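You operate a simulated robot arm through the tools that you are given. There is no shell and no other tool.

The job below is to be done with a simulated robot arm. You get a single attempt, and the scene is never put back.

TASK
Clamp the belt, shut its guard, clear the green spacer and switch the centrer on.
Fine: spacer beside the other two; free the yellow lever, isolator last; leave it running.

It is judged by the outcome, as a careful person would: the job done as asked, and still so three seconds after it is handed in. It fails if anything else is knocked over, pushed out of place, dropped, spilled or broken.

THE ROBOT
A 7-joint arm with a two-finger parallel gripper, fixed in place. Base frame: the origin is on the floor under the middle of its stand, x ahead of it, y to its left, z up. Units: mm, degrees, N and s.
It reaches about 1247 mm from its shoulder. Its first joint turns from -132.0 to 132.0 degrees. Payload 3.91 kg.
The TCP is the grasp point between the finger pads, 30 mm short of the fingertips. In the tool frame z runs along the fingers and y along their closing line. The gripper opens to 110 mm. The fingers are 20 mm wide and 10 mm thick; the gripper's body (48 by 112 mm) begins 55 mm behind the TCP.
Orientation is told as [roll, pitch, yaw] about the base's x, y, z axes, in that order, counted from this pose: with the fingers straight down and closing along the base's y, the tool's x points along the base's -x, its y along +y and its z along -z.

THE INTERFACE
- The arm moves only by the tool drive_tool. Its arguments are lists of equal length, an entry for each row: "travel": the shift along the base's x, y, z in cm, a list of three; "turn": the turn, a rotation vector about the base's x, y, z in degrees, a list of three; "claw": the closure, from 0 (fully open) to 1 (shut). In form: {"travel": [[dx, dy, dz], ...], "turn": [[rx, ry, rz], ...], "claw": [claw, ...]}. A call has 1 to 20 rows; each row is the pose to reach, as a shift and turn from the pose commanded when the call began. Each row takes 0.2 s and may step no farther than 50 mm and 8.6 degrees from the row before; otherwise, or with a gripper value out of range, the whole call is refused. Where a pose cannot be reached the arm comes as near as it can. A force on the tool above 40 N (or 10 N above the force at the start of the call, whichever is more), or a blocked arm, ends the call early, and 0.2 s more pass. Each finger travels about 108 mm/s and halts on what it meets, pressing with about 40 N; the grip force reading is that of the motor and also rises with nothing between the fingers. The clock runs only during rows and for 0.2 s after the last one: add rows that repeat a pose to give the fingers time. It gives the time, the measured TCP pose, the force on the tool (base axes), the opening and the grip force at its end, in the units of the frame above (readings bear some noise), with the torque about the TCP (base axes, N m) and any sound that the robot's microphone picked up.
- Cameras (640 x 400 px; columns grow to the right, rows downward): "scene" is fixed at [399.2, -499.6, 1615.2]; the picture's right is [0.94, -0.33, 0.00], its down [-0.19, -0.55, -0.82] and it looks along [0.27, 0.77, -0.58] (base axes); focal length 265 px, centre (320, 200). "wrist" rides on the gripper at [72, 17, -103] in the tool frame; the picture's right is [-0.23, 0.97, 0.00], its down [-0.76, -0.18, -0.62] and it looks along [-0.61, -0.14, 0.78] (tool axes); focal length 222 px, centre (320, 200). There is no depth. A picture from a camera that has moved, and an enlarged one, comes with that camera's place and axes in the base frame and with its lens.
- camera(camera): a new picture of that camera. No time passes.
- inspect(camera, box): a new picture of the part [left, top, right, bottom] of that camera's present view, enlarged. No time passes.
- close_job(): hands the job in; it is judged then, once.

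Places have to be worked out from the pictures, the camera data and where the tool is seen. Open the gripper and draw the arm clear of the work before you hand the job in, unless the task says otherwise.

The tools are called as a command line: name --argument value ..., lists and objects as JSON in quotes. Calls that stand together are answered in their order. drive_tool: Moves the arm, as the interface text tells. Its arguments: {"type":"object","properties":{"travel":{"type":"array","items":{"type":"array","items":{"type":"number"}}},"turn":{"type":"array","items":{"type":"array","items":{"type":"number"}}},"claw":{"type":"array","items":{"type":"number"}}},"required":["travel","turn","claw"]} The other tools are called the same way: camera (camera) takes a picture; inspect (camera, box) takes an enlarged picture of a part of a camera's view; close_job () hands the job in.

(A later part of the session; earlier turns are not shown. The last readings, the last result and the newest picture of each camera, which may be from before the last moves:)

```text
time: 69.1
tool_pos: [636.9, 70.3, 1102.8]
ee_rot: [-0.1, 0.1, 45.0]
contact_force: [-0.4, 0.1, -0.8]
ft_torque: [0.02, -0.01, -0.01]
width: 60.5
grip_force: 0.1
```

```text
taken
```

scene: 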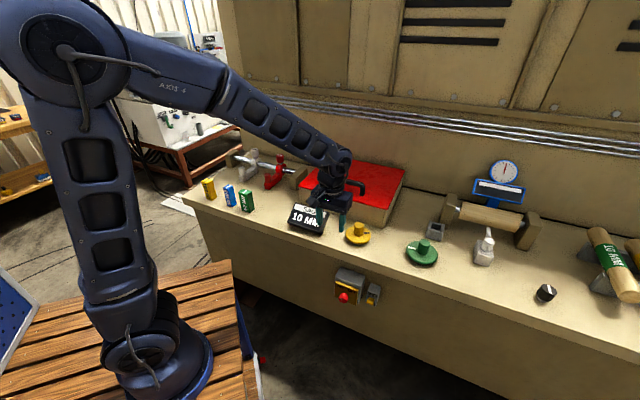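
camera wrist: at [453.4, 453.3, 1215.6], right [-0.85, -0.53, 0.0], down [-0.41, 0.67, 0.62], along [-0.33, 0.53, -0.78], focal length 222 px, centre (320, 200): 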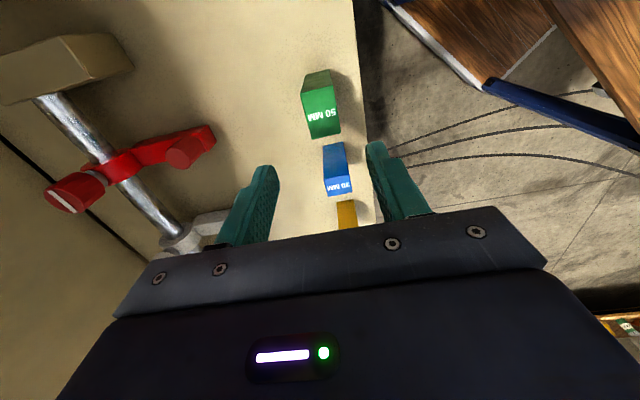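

I'm now above and in front of the bench. I go down in front of it while tilting the fingers to horizontal, pointing at the bench front, stopping well short of the isolator.

drive_tool --travel '[[-0.2, -1.1, -3.2], [-0.4, -2.2, -6.4], [-0.5, -3.4, -9.6], [-0.7, -4.5, -12.8], [-0.9, -5.6, -16], [-1.1, -6.7, -19.2], [-1.2, -7.8, -22.3], [-1.4, -9, -25.5], [-1.6, -10.1, -28.7], [-1.8, -11.2, -31.9], [-1.9, -12.3, -35.1], [-2.1, -13.4, -38.3]]' --turn '[[5.3, -5.3, 0], [10.6, -10.6, 0], [15.9, -15.9, 0], [21.2, -21.2, 0], [26.5, -26.5, 0], [31.8, -31.8, 0], [37.1, -37.1, 0], [42.4, -42.4, 0], [47.7, -47.7, 0], [53, -53, 0], [58.3, -58.3, 0], [63.6, -63.6, 0]]' --claw '[0.45, 0.45, 0.45, 0.45, 0.45, 0.45, 0.45, 0.45, 0.45, 0.45, 0.45, 0.45]'

camera --camera "wrist"

camera --camera "scene"

```text
time: 71.7
tool_pos: [711.6, -48.3, 746.2]
ee_rot: [35.9, -87.4, 8.8]
contact_force: [0.8, 1.1, 1.4]
ft_torque: [0.01, -0.03, -0.02]
width: 60.5
grip_force: 0.1
out of reach, approached as far as the arm can: row 7, 8, 11, 12
```

```text
taken
camera wrist: at [623.5, -108.0, 678.5], right [-0.67, 0.69, 0.25], down [-0.28, -0.56, 0.78], along [0.68, 0.45, 0.57], focal length 222 px, centre (320, 200)
```

wrist: 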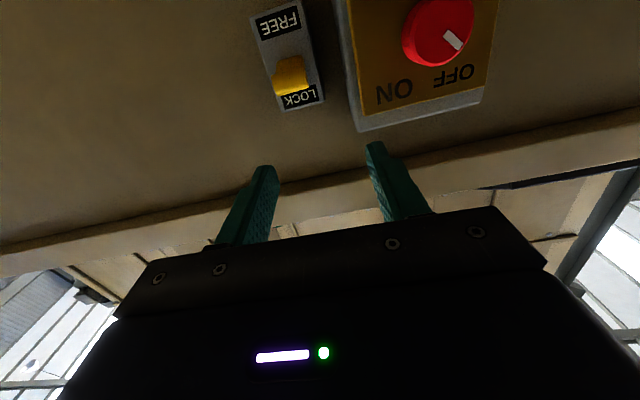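

```text
taken
```

scene: 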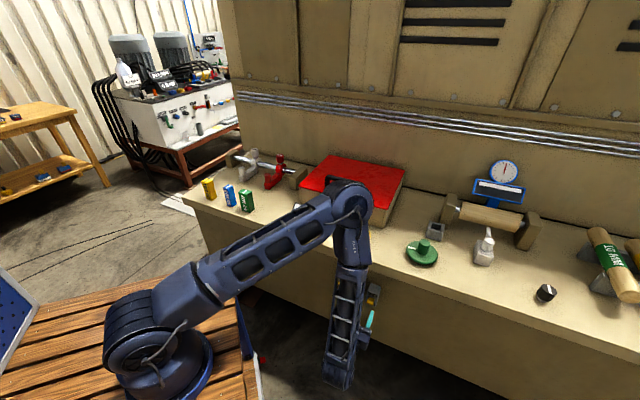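

The arm ended at n≈469, t≈537, z≈746 with fingers nearly horizontal, right in front of the LOCK/FREE lever. Triangulation puts the lever at (t≈550, n≈566, z≈700) and the isolator knob at (t≈447, n≈533, z≈693). I close the fingers and make a small test move toward the lever, staying above it.

drive_tool --travel '[[0.5, 0.1, 0], [1.2, 0.25, 0], [1.8, 0.4, 0], [2.3, 0.5, 0], [2.3, 0.5, 0]]' --turn '[[0, 0, 0], [0, 0, 0], [0, 0, 0], [0, 0, 0], [0, 0, 0]]' --claw '[0.7, 0.9, 1, 1, 1]'

camera --camera "wrist"

inspect --camera "scene" --box '[300, 240, 440, 340]'

```text
time: 72.9
tool_pos: [734.2, -42.8, 747.1]
ee_rot: [-3.0, -89.8, 48.0]
contact_force: [-0.7, 0.4, 0.1]
ft_torque: [0.02, -0.03, -0.02]
width: 0.0
grip_force: 37.9
out of reach, approached as far as the arm can: row 1, 2
```

```text
taken
camera wrist: at [649.8, -103.6, 675.4], right [-0.69, 0.69, 0.23], down [-0.31, -0.56, 0.76], along [0.65, 0.45, 0.6], focal length 222 px, centre (320, 200)
```

wrist: 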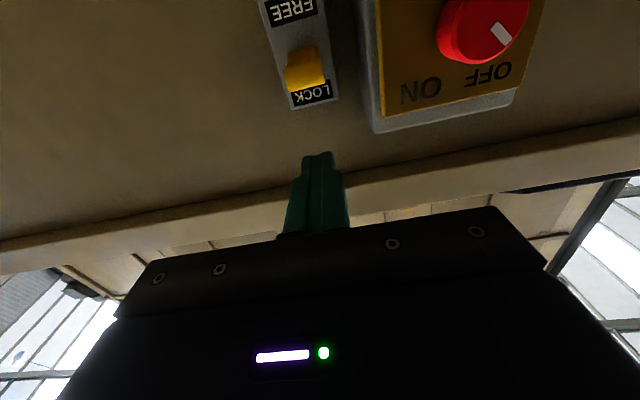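

```text
4.00 times, centred on (370, 290) of scene
camera zoom: at [399.2, -499.6, 1615.2], right [0.94, -0.33, 0.0], down [-0.19, -0.55, -0.82], along [0.27, 0.77, -0.58], focal length 1060 px, centre (120, -160)
```

zoom: 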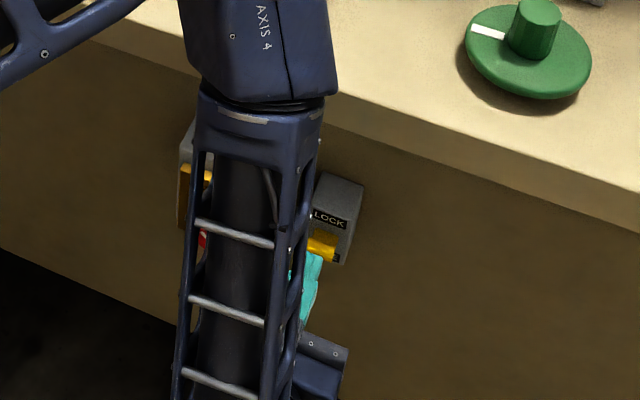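

The pose is now good: n≈489, t≈549, z≈747, fingers level. I enlarge the lever to get its exact position before pressing it down.

inspect --camera "wrist" --box '[240, 0, 400, 180]'

inspect --camera "wrist" --box '[258, 0, 354, 60]'

inspect --camera "wrist" --box '[258, 40, 354, 120]'

```text
2.22 times, centred on (320, 90) of wrist
camera zoom: at [649.8, -103.6, 675.4], right [-0.69, 0.69, 0.23], down [-0.31, -0.56, 0.76], along [0.65, 0.45, 0.6], focal length 494 px, centre (320, 444)
```

zoom: 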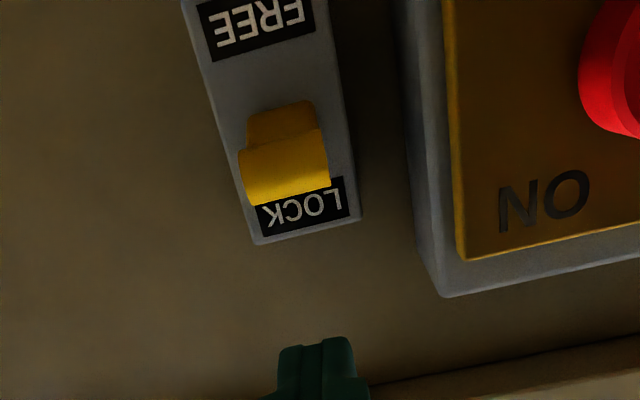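

```text
6.67 times, centred on (306, 30) of wrist
camera zoom: at [649.8, -103.6, 675.4], right [-0.69, 0.69, 0.23], down [-0.31, -0.56, 0.76], along [0.65, 0.45, 0.6], focal length 1481 px, centre (413, 1333)
```

zoom: 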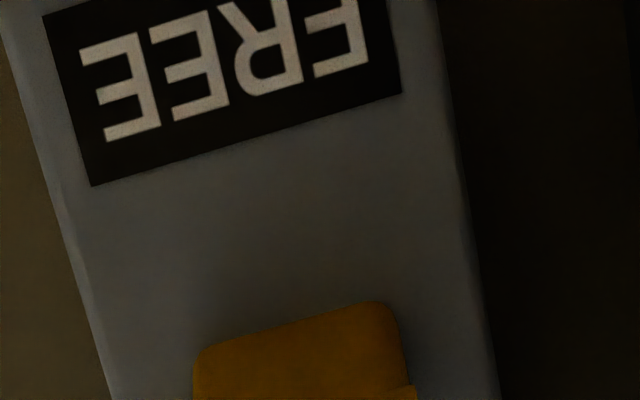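

```text
5.00 times, centred on (306, 80) of wrist
camera zoom: at [649.8, -103.6, 675.4], right [-0.69, 0.69, 0.23], down [-0.31, -0.56, 0.76], along [0.65, 0.45, 0.6], focal length 1111 px, centre (390, 800)
```

zoom: 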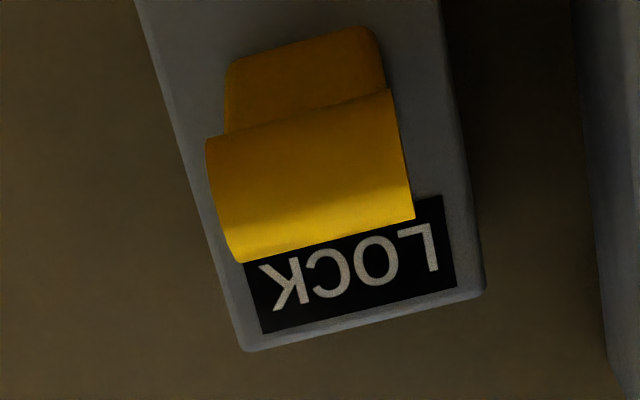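

The lever is a short yellow bar (t≈536–563, n≈553, z≈702) tilted up toward LOCK, on a block whose front is at n≈585. I advance the closed fingers above the bar so the tips end ~15 mm short of the block face.

drive_tool --travel '[[1.0, 1.0, 0], [2.0, 2.0, 0], [3.0, 3.0, -0.3], [3.6, 3.6, -0.7], [3.6, 3.6, -0.7]]' --turn '[[0, 0, 0], [0, 0, 0], [0, 0, 0], [0, 0, 0], [0, 0, 0]]' --claw '[1, 1, 1, 1, 1]'

camera --camera "wrist"

inspect --camera "scene" --box '[330, 250, 430, 330]'

```text
time: 74.1
tool_pos: [769.8, -6.7, 741.0]
ee_rot: [-4.5, -89.8, 49.6]
contact_force: [-0.1, 1.2, 0.8]
ft_torque: [-0.04, 0.01, 0.0]
width: 0.0
grip_force: 37.7
```

```text
taken
camera wrist: at [685.5, -67.4, 668.6], right [-0.69, 0.69, 0.23], down [-0.31, -0.56, 0.76], along [0.65, 0.45, 0.6], focal length 222 px, centre (320, 200)
```

wrist: 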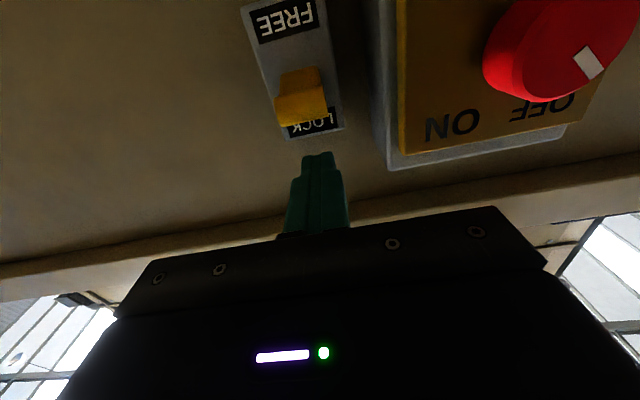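

```text
5.00 times, centred on (380, 290) of scene
camera zoom: at [399.2, -499.6, 1615.2], right [0.94, -0.33, 0.0], down [-0.19, -0.55, -0.82], along [0.27, 0.77, -0.58], focal length 1325 px, centre (20, -250)
```

zoom: 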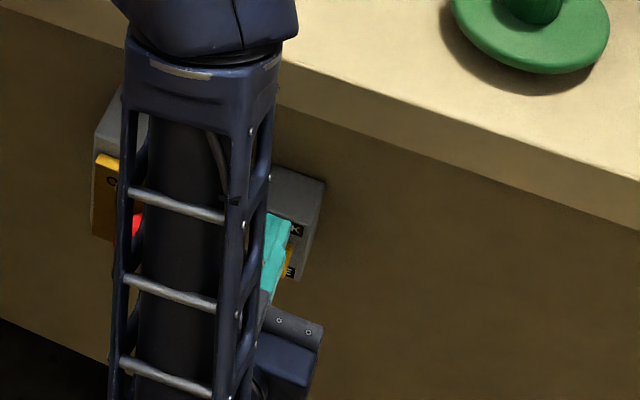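

The fingers are right above the bar, aligned with it. I press down in small steps to swing the lever toward FREE, watching the force.

drive_tool --travel '[[0, 0, -0.7], [0, 0, -1.4], [0, 0, -2.0], [0, 0, -2.4], [0, 0, -2.8], [0, 0, -3.2], [0, 0, -3.6], [0, 0, -4.0], [0, 0, -4.4]]' --turn '[[0, 0, 0], [0, 0, 0], [0, 0, 0], [0, 0, 0], [0, 0, 0], [0, 0, 0], [0, 0, 0], [0, 0, 0], [0, 0, 0]]' --claw '[1, 1, 1, 1, 1, 1, 1, 1, 1]'

camera --camera "wrist"

inspect --camera "wrist" --box '[230, 0, 400, 180]'

```text
time: 76.1
tool_pos: [769.8, -7.8, 697.7]
ee_rot: [-132.8, -89.8, 177.9]
contact_force: [-11.3, -6.3, 36.4]
ft_torque: [0.77, -0.67, 0.14]
width: 0.0
grip_force: 37.6
```

```text
taken
camera wrist: at [686.4, -67.7, 625.9], right [-0.69, 0.69, 0.23], down [-0.32, -0.57, 0.76], along [0.65, 0.45, 0.61], focal length 222 px, centre (320, 200)
```

wrist: 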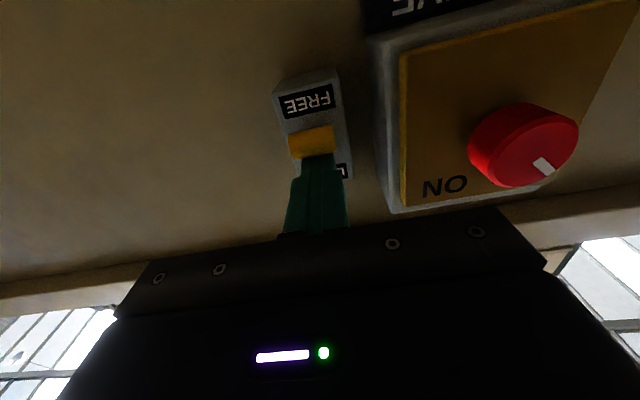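

```text
2.22 times, centred on (315, 90) of wrist
camera zoom: at [686.4, -67.7, 625.9], right [-0.69, 0.69, 0.23], down [-0.32, -0.57, 0.76], along [0.65, 0.45, 0.61], focal length 494 px, centre (331, 444)
```

zoom: 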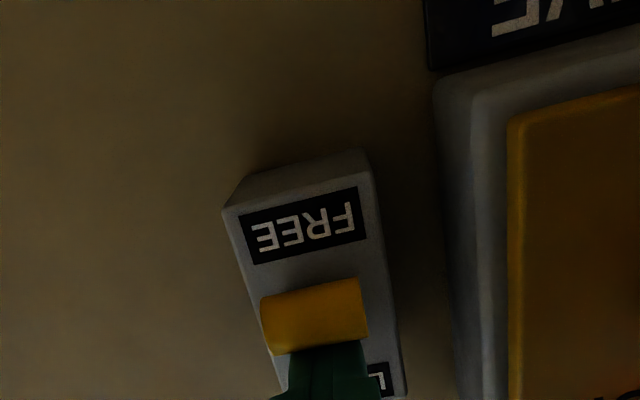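

The bar has swung down toward FREE and now resists with 36 N, likely its stop. I lift off and back away a little to see whether it stays at FREE.

drive_tool --travel '[[0, 0, 0.6], [0, 0, 1.5], [0, 0, 2.8], [-1.5, -1.5, 3.5], [-3.6, -3.6, 3.5], [-5, -5, 3]]' --turn '[[0, 0, 0], [0, 0, 0], [0, 0, 0], [0, 0, 0], [0, 0, 0], [0, 0, 0]]' --claw '[1, 1, 1, 1, 1, 1]'

camera --camera "wrist"

inspect --camera "wrist" --box '[230, 0, 400, 180]'

```text
time: 77.5
tool_pos: [735.2, -55.6, 731.7]
ee_rot: [23.9, -89.4, 21.0]
contact_force: [-0.5, -0.4, -0.3]
ft_torque: [0.0, -0.02, 0.0]
width: 0.0
grip_force: 37.8
out of reach, approached as far as the arm can: row 6
```

```text
taken
camera wrist: at [649.7, -116.1, 659.6], right [-0.69, 0.69, 0.23], down [-0.31, -0.56, 0.77], along [0.66, 0.45, 0.6], focal length 222 px, centre (320, 200)
```

wrist: 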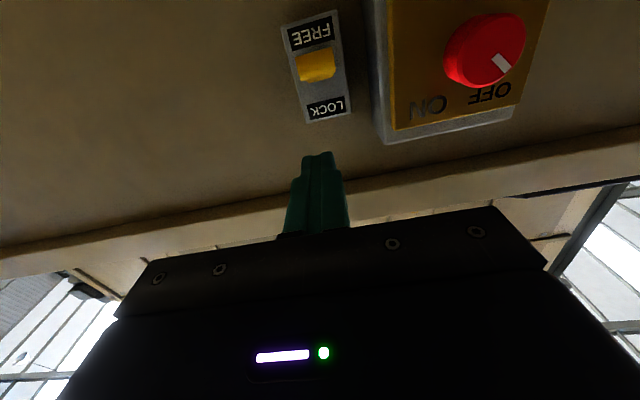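

```text
2.22 times, centred on (315, 90) of wrist
camera zoom: at [649.7, -116.1, 659.6], right [-0.69, 0.69, 0.23], down [-0.31, -0.56, 0.77], along [0.66, 0.45, 0.6], focal length 494 px, centre (331, 444)
```

zoom: 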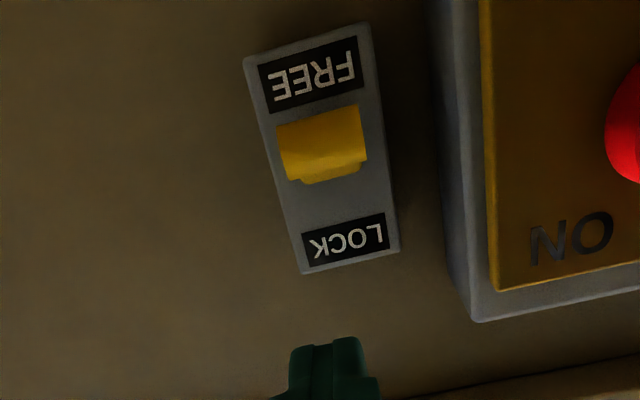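

The lever now points down to FREE and stays there (bar at z≈681, mirrored from before). Next I look closely at the isolator knob to locate it precisely.

inspect --camera "wrist" --box '[360, 0, 560, 150]'

```text
2.67 times, centred on (460, 75) of wrist
camera zoom: at [649.7, -116.1, 659.6], right [-0.69, 0.69, 0.23], down [-0.31, -0.56, 0.77], along [0.66, 0.45, 0.6], focal length 592 px, centre (-53, 533)
```

zoom: 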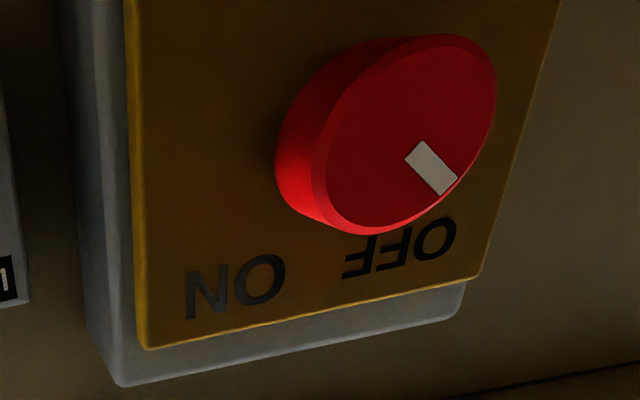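

The knob face is at about t≈447, n≈533, z≈694 (35 mm wide, ~20 mm proud of the plate), with its mark pointing up-left at OFF. I shift sideways in front of it, staying short of the knob, and open the fingers to 60 mm.

drive_tool --travel '[[-1.0, 2.2, 0], [-2.6, 4.0, -0.5], [-4.2, 5.6, -1.5], [-5.8, 7.1, -2.5], [-7.2, 8.6, -3.8], [-7.2, 8.6, -3.8]]' --turn '[[0, 0, 0], [0, 0, 0], [0, 0, 0], [0, 0, 0], [0, 0, 0], [0, 0, 0]]' --claw '[0.9, 0.8, 0.7, 0.6, 0.5, 0.45]'

camera --camera "wrist"

camera --camera "scene"

```text
time: 78.6
tool_pos: [719.8, 21.9, 717.8]
ee_rot: [-0.6, -89.3, 44.9]
contact_force: [7.3, -18.5, 22.4]
ft_torque: [0.63, 0.22, -0.08]
width: 45.6
grip_force: 0.1
out of reach, approached as far as the arm can: row 1, 2, 3, 4, 5
stopped in row 5: the force on the tool passed its limit at 71 N (the readings are from after the stop); the commanded pose is now the measured one
```

```text
taken
camera wrist: at [633.6, -38.5, 646.0], right [-0.68, 0.7, 0.23], down [-0.32, -0.56, 0.77], along [0.66, 0.45, 0.6], focal length 222 px, centre (320, 200)
```

wrist: 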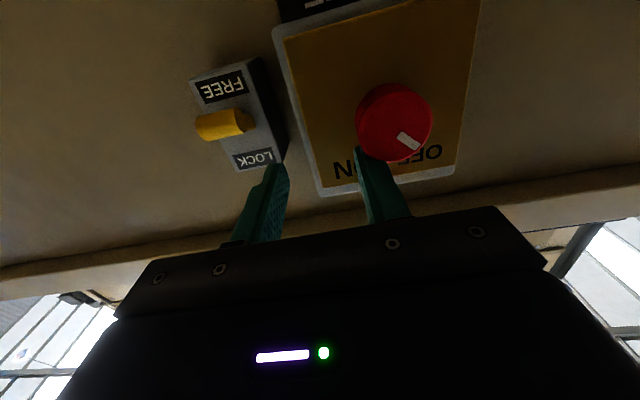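

```text
taken
```

scene: 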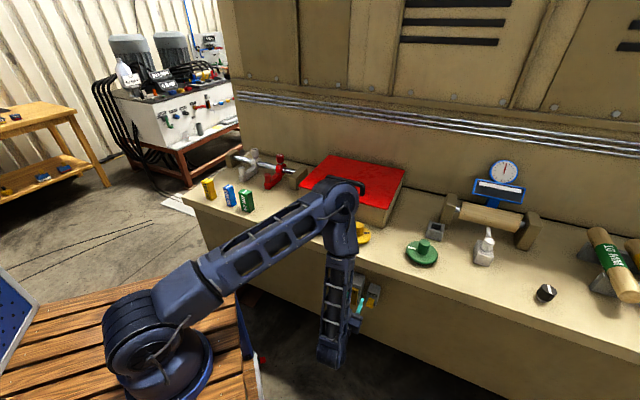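

The arm hit a wrist limit with level fingers, drifted forward and one finger touched the knob's side; the mark is still at OFF and nothing has moved. I lift off first, tilt the fingers about 11° downward (which frees the wrist) and back away.

drive_tool --travel '[[0.1, -0.1, 1.0], [0.1, -0.1, 2.0], [-0.5, -0.7, 2.6], [-1.5, -1.7, 2.8], [-2.7, -2.7, 2.8], [-3.8, -3.8, 2.8], [-3.8, -3.8, 2.8]]' --turn '[[-1, 1, 0], [-2.5, 2.5, 0], [-4.5, 4.5, 0], [-6.5, 6.5, 0], [-8, 8, 0], [-8, 8, 0], [-8, 8, 0]]' --claw '[0.58, 0.58, 0.58, 0.58, 0.58, 0.5, 0.45]'

camera --camera "wrist"

```text
time: 80.2
tool_pos: [680.6, -15.6, 741.9]
ee_rot: [0.1, -77.9, 44.5]
contact_force: [-0.9, -0.4, -0.2]
ft_torque: [0.01, 0.01, 0.01]
width: 60.4
grip_force: 0.1
```

```text
taken
camera wrist: at [585.5, -83.4, 693.7], right [-0.65, 0.73, 0.22], down [-0.2, -0.44, 0.88], along [0.74, 0.52, 0.43], focal length 222 px, centre (320, 200)
```

wrist: 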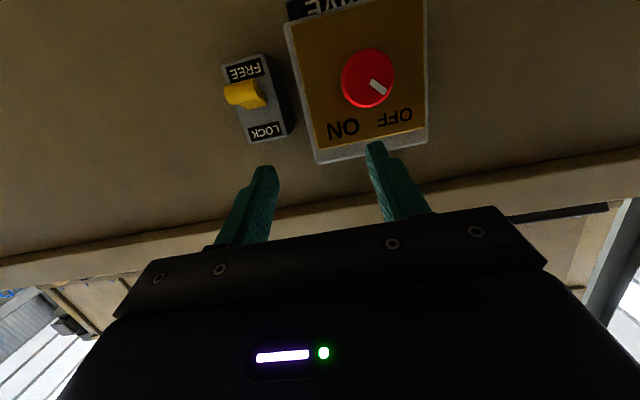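

Good: at t≈492, n≈470, z≈742, fingers 12° below level, no limit. I enlarge the isolator to measure the knob from here.

inspect --camera "wrist" --box '[280, 0, 440, 170]'

inspect --camera "wrist" --box '[330, 40, 410, 115]'

```text
2.35 times, centred on (360, 85) of wrist
camera zoom: at [585.5, -83.4, 693.7], right [-0.65, 0.73, 0.22], down [-0.2, -0.44, 0.88], along [0.74, 0.52, 0.43], focal length 523 px, centre (226, 471)
```

zoom: 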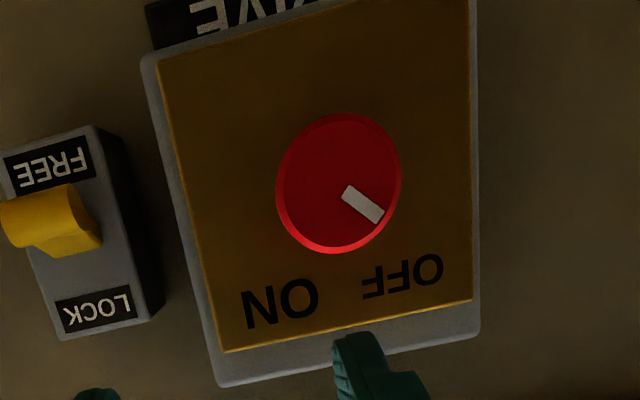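

```text
5.33 times, centred on (370, 78) of wrist
camera zoom: at [585.5, -83.4, 693.7], right [-0.65, 0.73, 0.22], down [-0.2, -0.44, 0.88], along [0.74, 0.52, 0.43], focal length 1185 px, centre (53, 853)
```

zoom: 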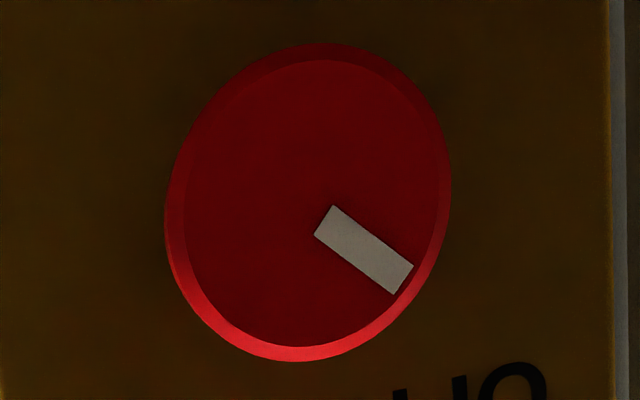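

The knob axis is at t≈447, z≈694, face n≈531; the mark sits exactly 45° left of vertical, so ON should be 90° clockwise. I roll the tool −45° about the knob axis, tilt a little more to stay off the wrist limit, and stop about 10 mm in front of the knob.

drive_tool --travel '[[-0.33, 0.65, -0.47], [-0.66, 1.3, -0.94], [-1.0, 1.94, -1.41], [-1.33, 2.59, -1.88], [-1.66, 3.24, -2.35], [-1.99, 3.89, -2.82], [-2.32, 4.53, -3.29], [-2.65, 5.18, -3.76], [-2.65, 5.18, -3.76]]' --turn '[[-4.31, -3.64, -0.2], [-8.62, -7.28, -0.39], [-12.93, -10.92, -0.59], [-17.24, -14.56, -0.78], [-21.56, -18.21, -0.98], [-25.87, -21.85, -1.18], [-30.18, -25.49, -1.37], [-34.49, -29.13, -1.57], [-34.49, -29.13, -1.57]]' --claw '[0.45, 0.45, 0.45, 0.45, 0.45, 0.45, 0.45, 0.45, 0.45]'

camera --camera "wrist"

```text
time: 82.2
tool_pos: [709.0, -15.4, 809.9]
ee_rot: [-66.8, -47.4, 109.4]
contact_force: [-0.4, -0.4, -1.0]
ft_torque: [0.0, -0.03, 0.0]
width: 60.5
grip_force: 0.1
out of reach, approached as far as the arm can: row 3, 4, 5, 6, 7, 8, 9
```

```text
taken
camera wrist: at [636.6, -112.4, 773.2], right [-0.63, 0.64, -0.44], down [-0.55, 0.03, 0.84], along [0.55, 0.77, 0.33], focal length 222 px, centre (320, 200)
```

wrist: 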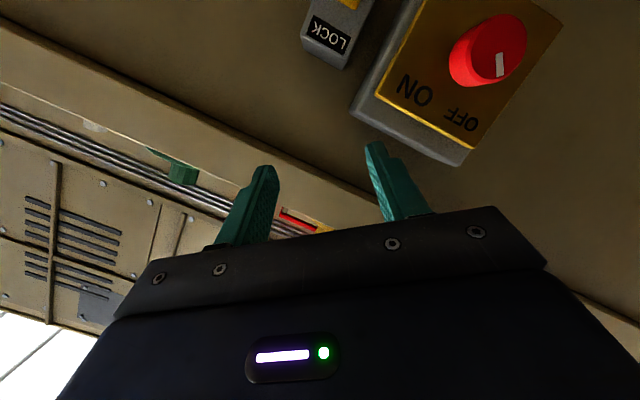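

Rolling that way runs into the last wrist joint's limit (the arm drifted up, touching nothing). The geometry says rolling the other way (clockwise) is free, so I roll to +30° with level fingers, still high and short of the isolator.

drive_tool --travel '[[-0.44, 0.16, -0.2], [-0.88, 0.31, -0.4], [-1.31, 0.47, -0.6], [-1.75, 0.62, -0.8], [-2.19, 0.78, -1.0], [-2.63, 0.94, -1.2], [-3.07, 1.09, -1.4], [-3.5, 1.25, -1.6], [-3.94, 1.4, -1.8], [-4.38, 1.56, -2.0], [-4.38, 1.56, -2.0]]' --turn '[[6.47, 4.06, 0.22], [12.94, 8.12, 0.45], [19.41, 12.18, 0.67], [25.88, 16.24, 0.9], [32.35, 20.3, 1.12], [38.81, 24.35, 1.35], [45.28, 28.41, 1.57], [51.75, 32.47, 1.8], [58.22, 36.53, 2.02], [64.69, 40.59, 2.25], [64.69, 40.59, 2.25]]' --claw '[0.45, 0.45, 0.45, 0.45, 0.45, 0.45, 0.45, 0.45, 0.45, 0.45, 0.45]'

camera --camera "wrist"

camera --camera "scene"

```text
time: 84.6
tool_pos: [663.0, -2.8, 789.3]
ee_rot: [94.0, -54.9, -43.2]
contact_force: [0.4, 0.3, -0.1]
ft_torque: [0.01, 0.03, -0.02]
width: 60.0
grip_force: 0.2
```

```text
taken
camera wrist: at [556.5, -43.6, 735.9], right [-0.53, 0.41, 0.74], down [0.03, -0.87, 0.5], along [0.85, 0.29, 0.45], focal length 222 px, centre (320, 200)
```

wrist: 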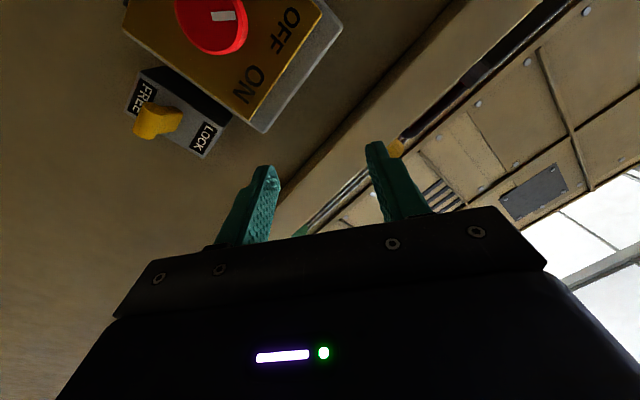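

```text
taken
```

scene: 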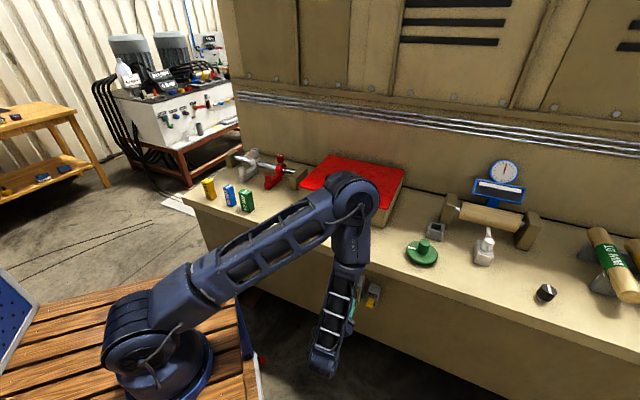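

Now the pose is free of limits with roll ≈35°; the tool axis is off the bench normal by about 5°, which I correct while moving down to the knob axis, stopping with the tips ~20 mm short of it.

drive_tool --travel '[[-0.15, 0.52, -1.9], [-0.3, 1.05, -3.8], [-0.45, 1.57, -5.7], [-0.6, 2.1, -7.6], [-0.75, 2.62, -9.5], [-0.75, 2.62, -9.5]]' --turn '[[-0.33, 0.33, -1.0], [-0.65, 0.65, -2.0], [-1.0, 1.0, -3.1], [-1.3, 1.3, -4.1], [-1.63, 1.63, -5.1], [-1.63, 1.63, -5.1]]' --claw '[0.45, 0.45, 0.45, 0.45, 0.45, 0.45]'

camera --camera "wrist"

inspect --camera "wrist" --box '[200, 60, 440, 210]'

```text
time: 86.0
tool_pos: [655.5, 22.2, 695.3]
ee_rot: [89.9, -54.9, -45.2]
contact_force: [-0.2, 0.8, 0.6]
ft_torque: [-0.01, 0.01, 0.02]
width: 60.5
grip_force: 0.2
```

```text
taken
camera wrist: at [543.6, -10.2, 645.7], right [-0.47, 0.47, 0.75], down [-0.03, -0.85, 0.52], along [0.88, 0.22, 0.41], focal length 222 px, centre (320, 200)
```

wrist: 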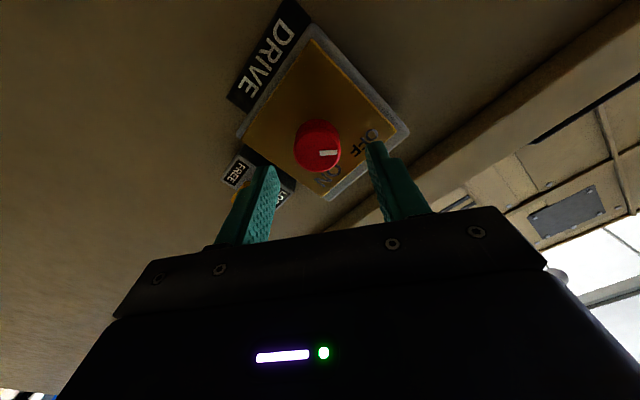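

```text
2.67 times, centred on (320, 135) of wrist
camera zoom: at [543.6, -10.2, 645.7], right [-0.47, 0.47, 0.75], down [-0.03, -0.85, 0.52], along [0.88, 0.22, 0.41], focal length 592 px, centre (320, 373)
```

zoom: 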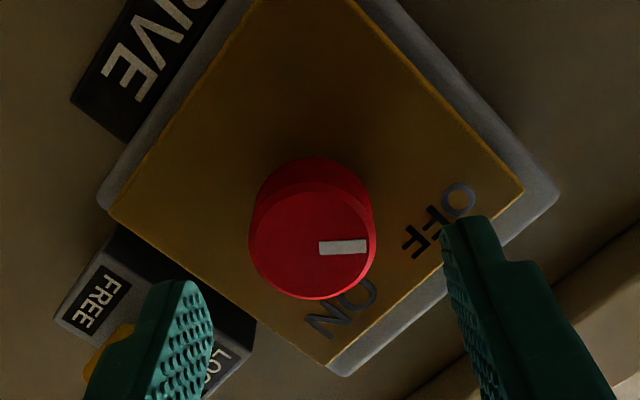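

Aligned with the knob axis (t≈448, z≈695, tool axis exactly along the bench normal) and the mark is still at OFF. I advance 34 mm so the fingers straddle the knob.

drive_tool --travel '[[0.65, 0.55, -0.1], [1.25, 1.15, -0.1], [1.85, 1.75, -0.1], [2.45, 2.35, -0.1], [2.45, 2.35, -0.1]]' --turn '[[0, 0, 0], [0, 0, 0], [0, 0, 0], [0, 0, 0], [0, 0, 0]]' --claw '[0.45, 0.45, 0.45, 0.45, 0.45]'

camera --camera "wrist"

inspect --camera "wrist" --box '[200, 80, 440, 230]'

```text
time: 87.2
tool_pos: [680.8, 47.7, 693.7]
ee_rot: [89.9, -54.7, -45.1]
contact_force: [-0.4, 0.5, -0.1]
ft_torque: [0.0, 0.02, 0.02]
width: 60.2
grip_force: 0.1
```

```text
taken
camera wrist: at [568.5, 13.5, 644.2], right [-0.47, 0.47, 0.75], down [-0.03, -0.85, 0.52], along [0.88, 0.22, 0.41], focal length 222 px, centre (320, 200)
```

wrist: 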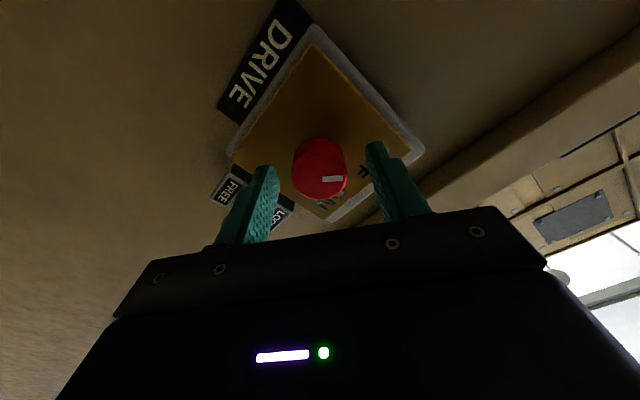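

```text
2.67 times, centred on (320, 155) of wrist
camera zoom: at [568.5, 13.5, 644.2], right [-0.47, 0.47, 0.75], down [-0.03, -0.85, 0.52], along [0.88, 0.22, 0.41], focal length 592 px, centre (320, 320)
```

zoom: 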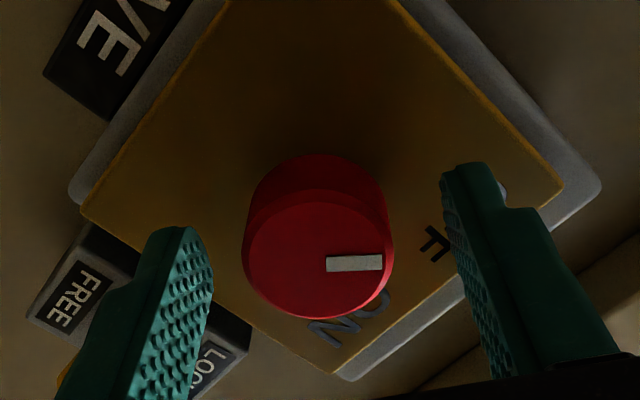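

The knob sits centred between the pads with about 16 mm of overlap. I close on it.

drive_tool --travel '[[0, 0, 0], [0, 0, 0], [0, 0, 0], [0, 0, 0]]' --turn '[[0, 0, 0], [0, 0, 0], [0, 0, 0], [0, 0, 0]]' --claw '[0.6, 0.75, 0.85, 0.85]'

```text
time: 88.2
tool_pos: [681.9, 45.6, 692.8]
ee_rot: [89.9, -54.9, -45.1]
contact_force: [13.8, -4.0, -12.4]
ft_torque: [-0.14, 0.18, -0.1]
width: 35.0
grip_force: 44.9
```

Gripped at 35 mm. Everything else is done, so I now turn the isolator clockwise toward ON, starting with 20°.

drive_tool --travel '[[0.05, -0.04, -0.05], [0.05, -0.04, -0.05], [0.05, -0.04, -0.05], [0.05, -0.04, -0.05], [0.05, -0.04, -0.05]]' --turn '[[2.83, 2.83, 0], [5.66, 5.66, 0], [8.49, 8.49, 0], [11.3, 11.3, 0], [14.14, 14.14, 0]]' --claw '[0.85, 0.85, 0.85, 0.85, 0.85]'

inspect --camera "wrist" --box '[200, 80, 440, 230]'

```text
time: 89.4
tool_pos: [679.5, 45.5, 692.7]
ee_rot: [89.8, -34.7, -45.0]
contact_force: [-11.3, -9.5, 7.3]
ft_torque: [0.13, -0.17, 0.43]
width: 35.3
grip_force: 44.5
```

```text
2.67 times, centred on (320, 155) of wrist
camera zoom: at [559.1, 22.8, 666.2], right [-0.26, 0.26, 0.93], down [0.07, -0.95, 0.29], along [0.96, 0.14, 0.23], focal length 592 px, centre (320, 320)
```

zoom: 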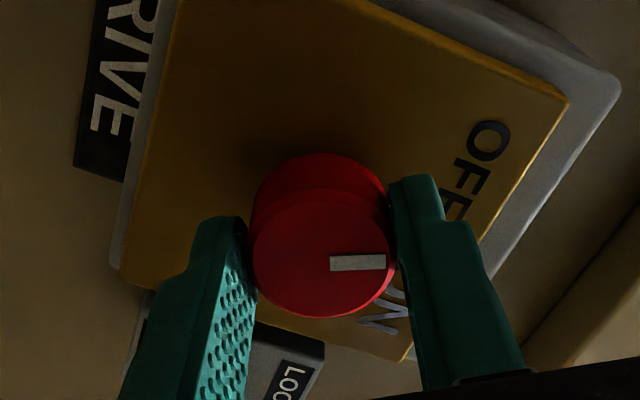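

The knob turns with the fingers and only a small torque, so the lever has indeed freed it. I continue clockwise.

drive_tool --travel '[[0, 0, 0], [0, 0, 0], [0, 0, 0], [0, 0, 0], [0, 0, 0], [0, 0, 0], [0, 0, 0], [0, 0, 0]]' --turn '[[3.54, 3.54, 0], [7.07, 7.07, 0], [10.6, 10.6, 0], [14.14, 14.14, 0], [17.68, 17.68, 0], [21.2, 21.2, 0], [24.75, 24.75, 0], [28.28, 28.28, 0]]' --claw '[0.85, 0.85, 0.85, 0.85, 0.85, 0.85, 0.85, 0.85]'

inspect --camera "wrist" --box '[200, 80, 440, 230]'

```text
time: 91.0
tool_pos: [680.7, 46.3, 693.5]
ee_rot: [89.9, -0.8, -45.0]
contact_force: [-9.8, -8.2, 11.0]
ft_torque: [0.31, -0.36, -0.16]
width: 34.9
grip_force: 45.0
stopped in row 8: the force on the tool passed its limit at 41 N (the readings are from after the stop); the commanded pose is now the measured one
```

```text
2.67 times, centred on (320, 155) of wrist
camera zoom: at [556.6, 25.3, 710.2], right [0.15, -0.15, 0.98], down [0.1, -0.98, -0.17], along [0.98, 0.12, -0.13], focal length 592 px, centre (320, 320)
```

zoom: 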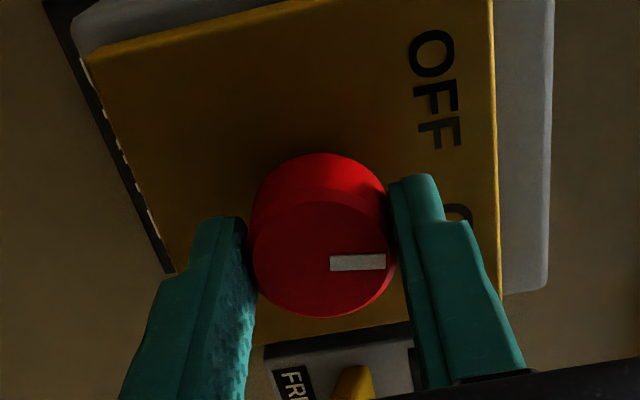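

It stopped only because side load crept up to 41 N; the mark has moved through the top and is turning with the grip. I ease back 1 mm and up slightly, then continue clockwise.

drive_tool --travel '[[-0.08, -0.08, 0.06], [-0.08, -0.08, 0.06], [-0.08, -0.08, 0.06], [-0.08, -0.08, 0.06], [-0.08, -0.08, 0.06]]' --turn '[[0, 0, 0], [3.54, 3.54, 0], [7.07, 7.07, 0], [10.6, 10.6, 0], [14.14, 14.14, 0]]' --claw '[0.85, 0.85, 0.85, 0.85, 0.85]'

inspect --camera "wrist" --box '[200, 80, 440, 230]'

```text
time: 92.2
tool_pos: [680.2, 46.0, 695.5]
ee_rot: [90.0, 19.3, -45.0]
contact_force: [10.1, 9.9, 16.5]
ft_torque: [0.42, -0.39, 0.46]
width: 35.3
grip_force: 44.8
```

```text
2.67 times, centred on (320, 155) of wrist
camera zoom: at [563.7, 18.2, 734.5], right [0.38, -0.38, 0.84], down [0.03, -0.91, -0.42], along [0.93, 0.18, -0.33], focal length 592 px, centre (320, 320)
```

zoom: 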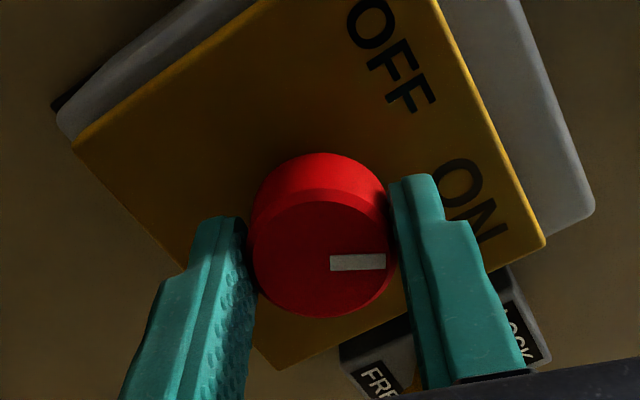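

Mark now at about +29°, close to ON. I continue in small steps to the end stop.

drive_tool --travel '[[0.04, 0.04, 0.06], [0.04, 0.04, 0.06], [0.04, 0.04, 0.06], [0.04, 0.04, 0.06]]' --turn '[[2.83, 2.83, 0], [5.66, 5.66, 0], [8.49, 8.49, 0], [11.3, 11.3, 0]]' --claw '[0.85, 0.85, 0.85, 0.85]'

inspect --camera "wrist" --box '[200, 80, 440, 230]'

camera --camera "scene"

```text
time: 93.2
tool_pos: [680.2, 45.9, 695.1]
ee_rot: [89.9, 35.2, -44.9]
contact_force: [7.4, 7.9, 16.3]
ft_torque: [-0.03, -0.61, -0.31]
width: 35.3
grip_force: 45.6
```

```text
2.67 times, centred on (320, 155) of wrist
camera zoom: at [573.3, 8.6, 750.7], right [0.53, -0.53, 0.67], down [-0.07, -0.81, -0.58], along [0.85, 0.26, -0.47], focal length 592 px, centre (320, 320)
```

zoom: 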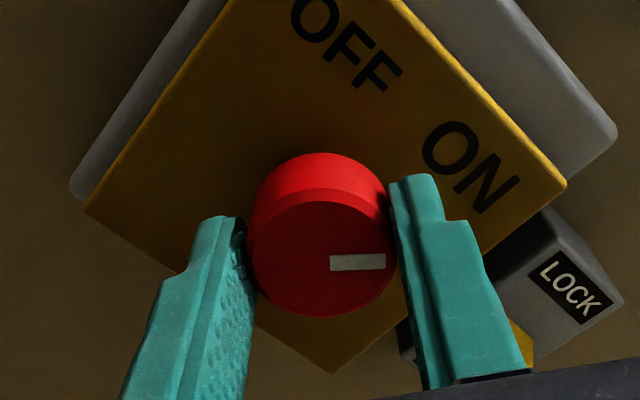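

```text
taken
```

scene: 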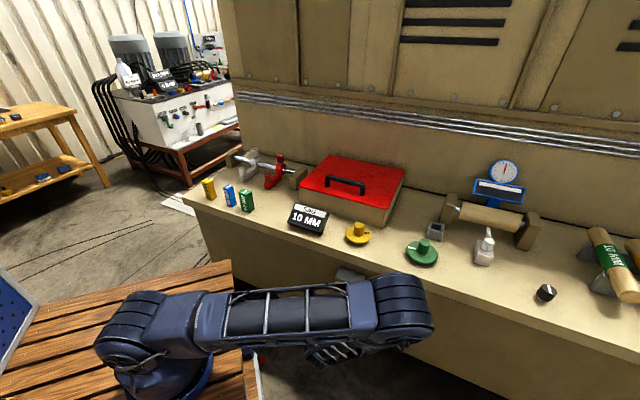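

A full 90° turned and resistance about the axis is starting (−0.45 N·m). I press on a few degrees to be sure it is at its ON stop.

drive_tool --travel '[[0, 0, 0.03], [0, 0, 0.03], [0, 0, 0.03]]' --turn '[[2.83, 2.83, 0], [5.66, 5.66, 0], [8.49, 8.49, 0]]' --claw '[0.85, 0.85, 0.85]'

inspect --camera "wrist" --box '[200, 80, 440, 230]'

```text
time: 94.0
tool_pos: [681.1, 46.9, 695.3]
ee_rot: [89.8, 47.2, -45.2]
contact_force: [8.5, 4.6, 12.7]
ft_torque: [-0.22, -1.4, -0.13]
width: 36.0
grip_force: 44.9
```

```text
2.67 times, centred on (320, 155) of wrist
camera zoom: at [582.2, -0.7, 760.1], right [0.62, -0.61, 0.5], down [-0.17, -0.72, -0.68], along [0.77, 0.33, -0.54], focal length 592 px, centre (320, 320)
```

zoom: 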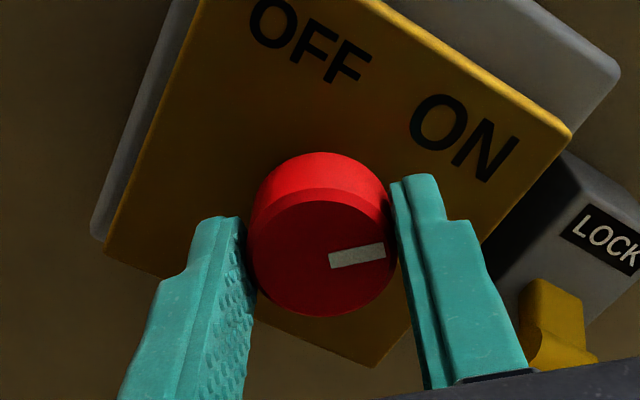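

The stop is reached: torque −1.15 N·m and the mark slipped slightly in the grip, pointing to ON. I open the fingers and back straight away from the bench.

drive_tool --travel '[[0, 0, 0], [0, 0, 0], [0, 0, 0], [-1.0, -1.0, 0], [-2.2, -2.2, 0], [-3.4, -3.4, 0], [-5, -5, 0]]' --turn '[[0, 0, 0], [0, 0, 0], [0, 0, 0], [0, 0, 0], [0, 0, 0], [0, 0, 0], [0, 0, 0]]' --claw '[0.6, 0.45, 0.4, 0.4, 0.4, 0.4, 0.4]'

camera --camera "wrist"

camera --camera "scene"

```text
time: 95.6
tool_pos: [630.6, -5.6, 695.6]
ee_rot: [89.8, 47.2, -45.0]
contact_force: [0.0, 0.0, -0.1]
ft_torque: [-0.01, -0.03, -0.03]
width: 66.1
grip_force: 0.1
```

```text
taken
camera wrist: at [532.3, -50.5, 759.3], right [0.62, -0.61, 0.5], down [-0.17, -0.72, -0.68], along [0.77, 0.34, -0.54], focal length 222 px, centre (320, 200)
```

wrist: 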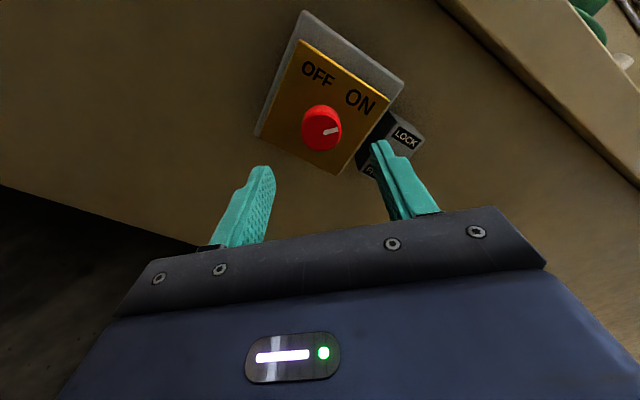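

```text
taken
```

scene: 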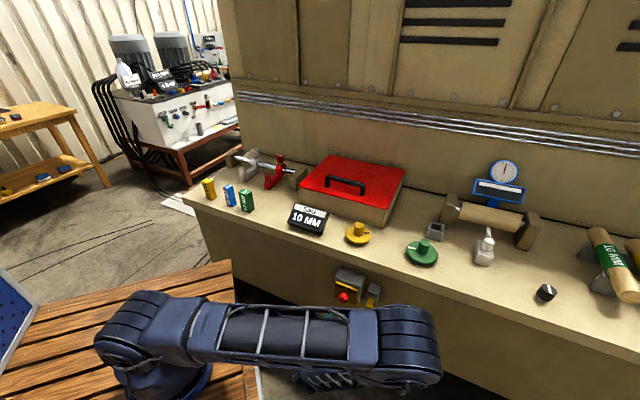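

I zoom in on the isolator and on the centrer to see whether it is running.

inspect --camera "wrist" --box '[240, 0, 440, 190]'

inspect --camera "scene" --box '[190, 130, 310, 220]'

inspect --camera "scene" --box '[320, 255, 400, 315]'

inspect --camera "scene" --box '[280, 140, 420, 250]'

```text
2.11 times, centred on (340, 95) of wrist
camera zoom: at [532.3, -50.5, 759.3], right [0.62, -0.61, 0.5], down [-0.17, -0.72, -0.68], along [0.77, 0.34, -0.54], focal length 468 px, centre (278, 421)
```

zoom: 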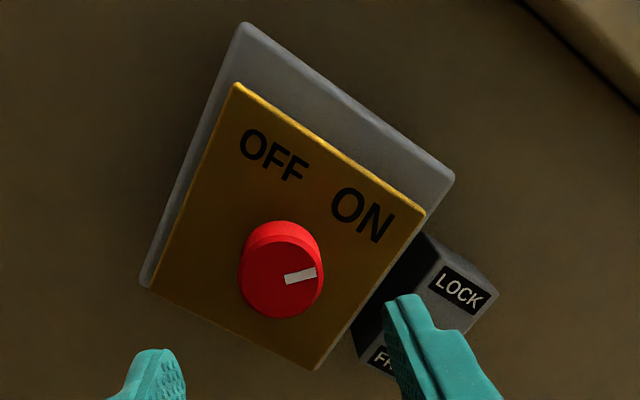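

```text
4.44 times, centred on (250, 175) of scene
camera zoom: at [399.2, -499.6, 1615.2], right [0.94, -0.33, 0.0], down [-0.19, -0.55, -0.82], along [0.27, 0.77, -0.58], focal length 1178 px, centre (631, 311)
```

zoom: 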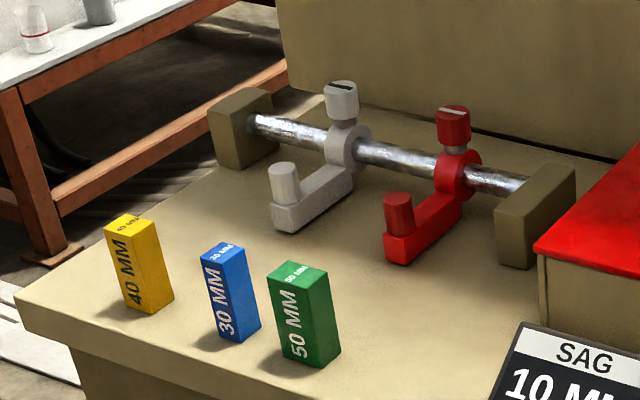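

```text
6.67 times, centred on (360, 285) of scene
camera zoom: at [399.2, -499.6, 1615.2], right [0.94, -0.33, 0.0], down [-0.19, -0.55, -0.82], along [0.27, 0.77, -0.58], focal length 1767 px, centre (53, -367)
```

zoom: 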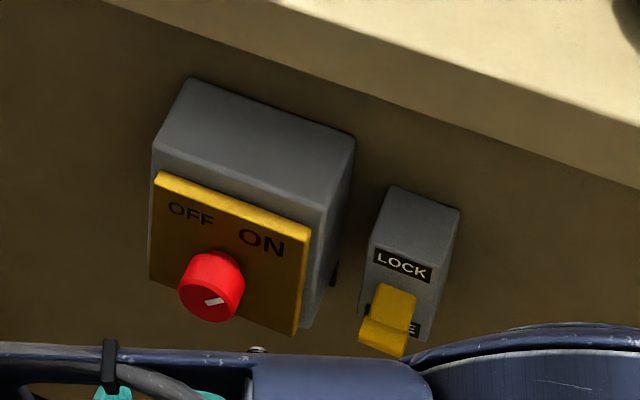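

```text
3.64 times, centred on (350, 195) of scene
camera zoom: at [399.2, -499.6, 1615.2], right [0.94, -0.33, 0.0], down [-0.19, -0.55, -0.82], along [0.27, 0.77, -0.58], focal length 964 px, centre (211, 218)
```

zoom: 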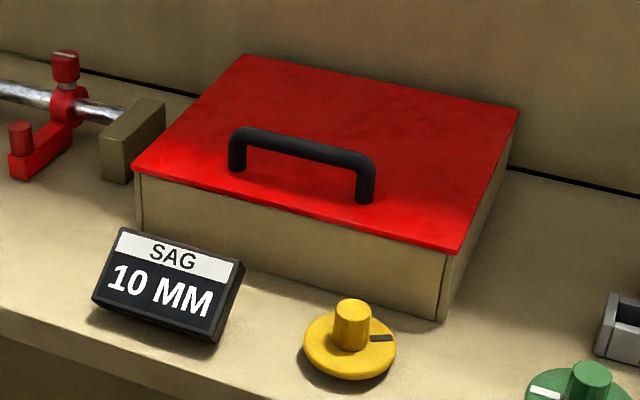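

The mark points to ON, the lever to FREE, the guard is shut and the three spacers stand in line. I back off a bit more and let a second pass, checking for sound or motion of the machine.

drive_tool --travel '[[-1, -1, 0], [-1, -1, 0], [-1, -1, 0], [-1, -1, 0], [-1, -1, 0]]' --turn '[[0, 0, 0], [0, 0, 0], [0, 0, 0], [0, 0, 0], [0, 0, 0]]' --claw '[0.4, 0.4, 0.4, 0.4, 0.4]'

camera --camera "scene"

inspect --camera "scene" --box '[190, 130, 310, 220]'

inspect --camera "scene" --box '[400, 140, 640, 310]'

```text
time: 96.8
tool_pos: [619.8, -14.2, 694.2]
ee_rot: [89.8, 47.1, -45.1]
contact_force: [-0.2, 1.1, 0.0]
ft_torque: [0.02, -0.01, -0.01]
width: 66.1
grip_force: 0.1
```

```text
taken
```

scene: 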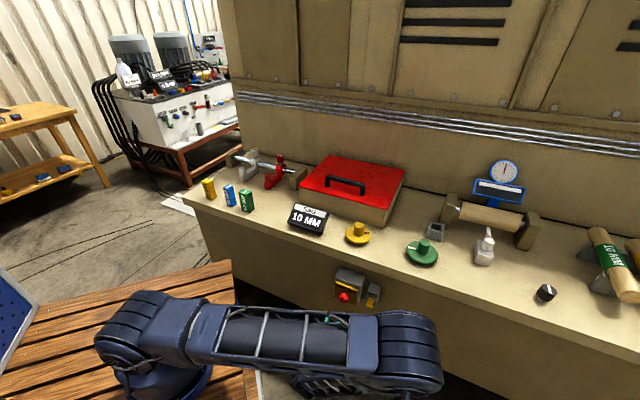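

```text
4.44 times, centred on (250, 175) of scene
camera zoom: at [399.2, -499.6, 1615.2], right [0.94, -0.33, 0.0], down [-0.19, -0.55, -0.82], along [0.27, 0.77, -0.58], focal length 1178 px, centre (631, 311)
```

zoom: 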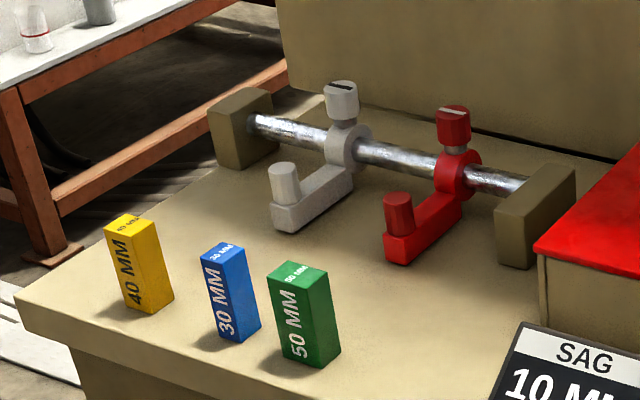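

```text
2.35 times, centred on (520, 225) of scene
camera zoom: at [399.2, -499.6, 1615.2], right [0.94, -0.33, 0.0], down [-0.19, -0.55, -0.82], along [0.27, 0.77, -0.58], focal length 624 px, centre (-151, 141)
```

zoom: 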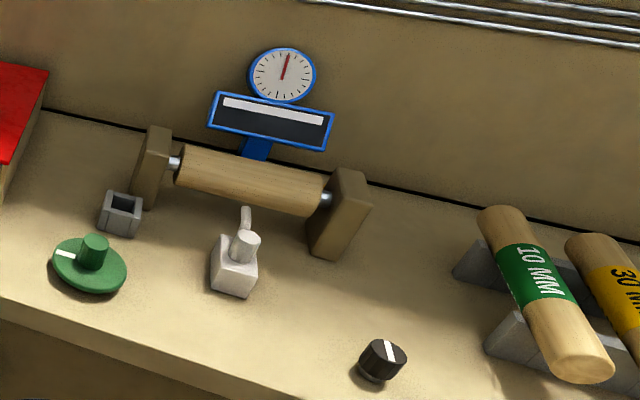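

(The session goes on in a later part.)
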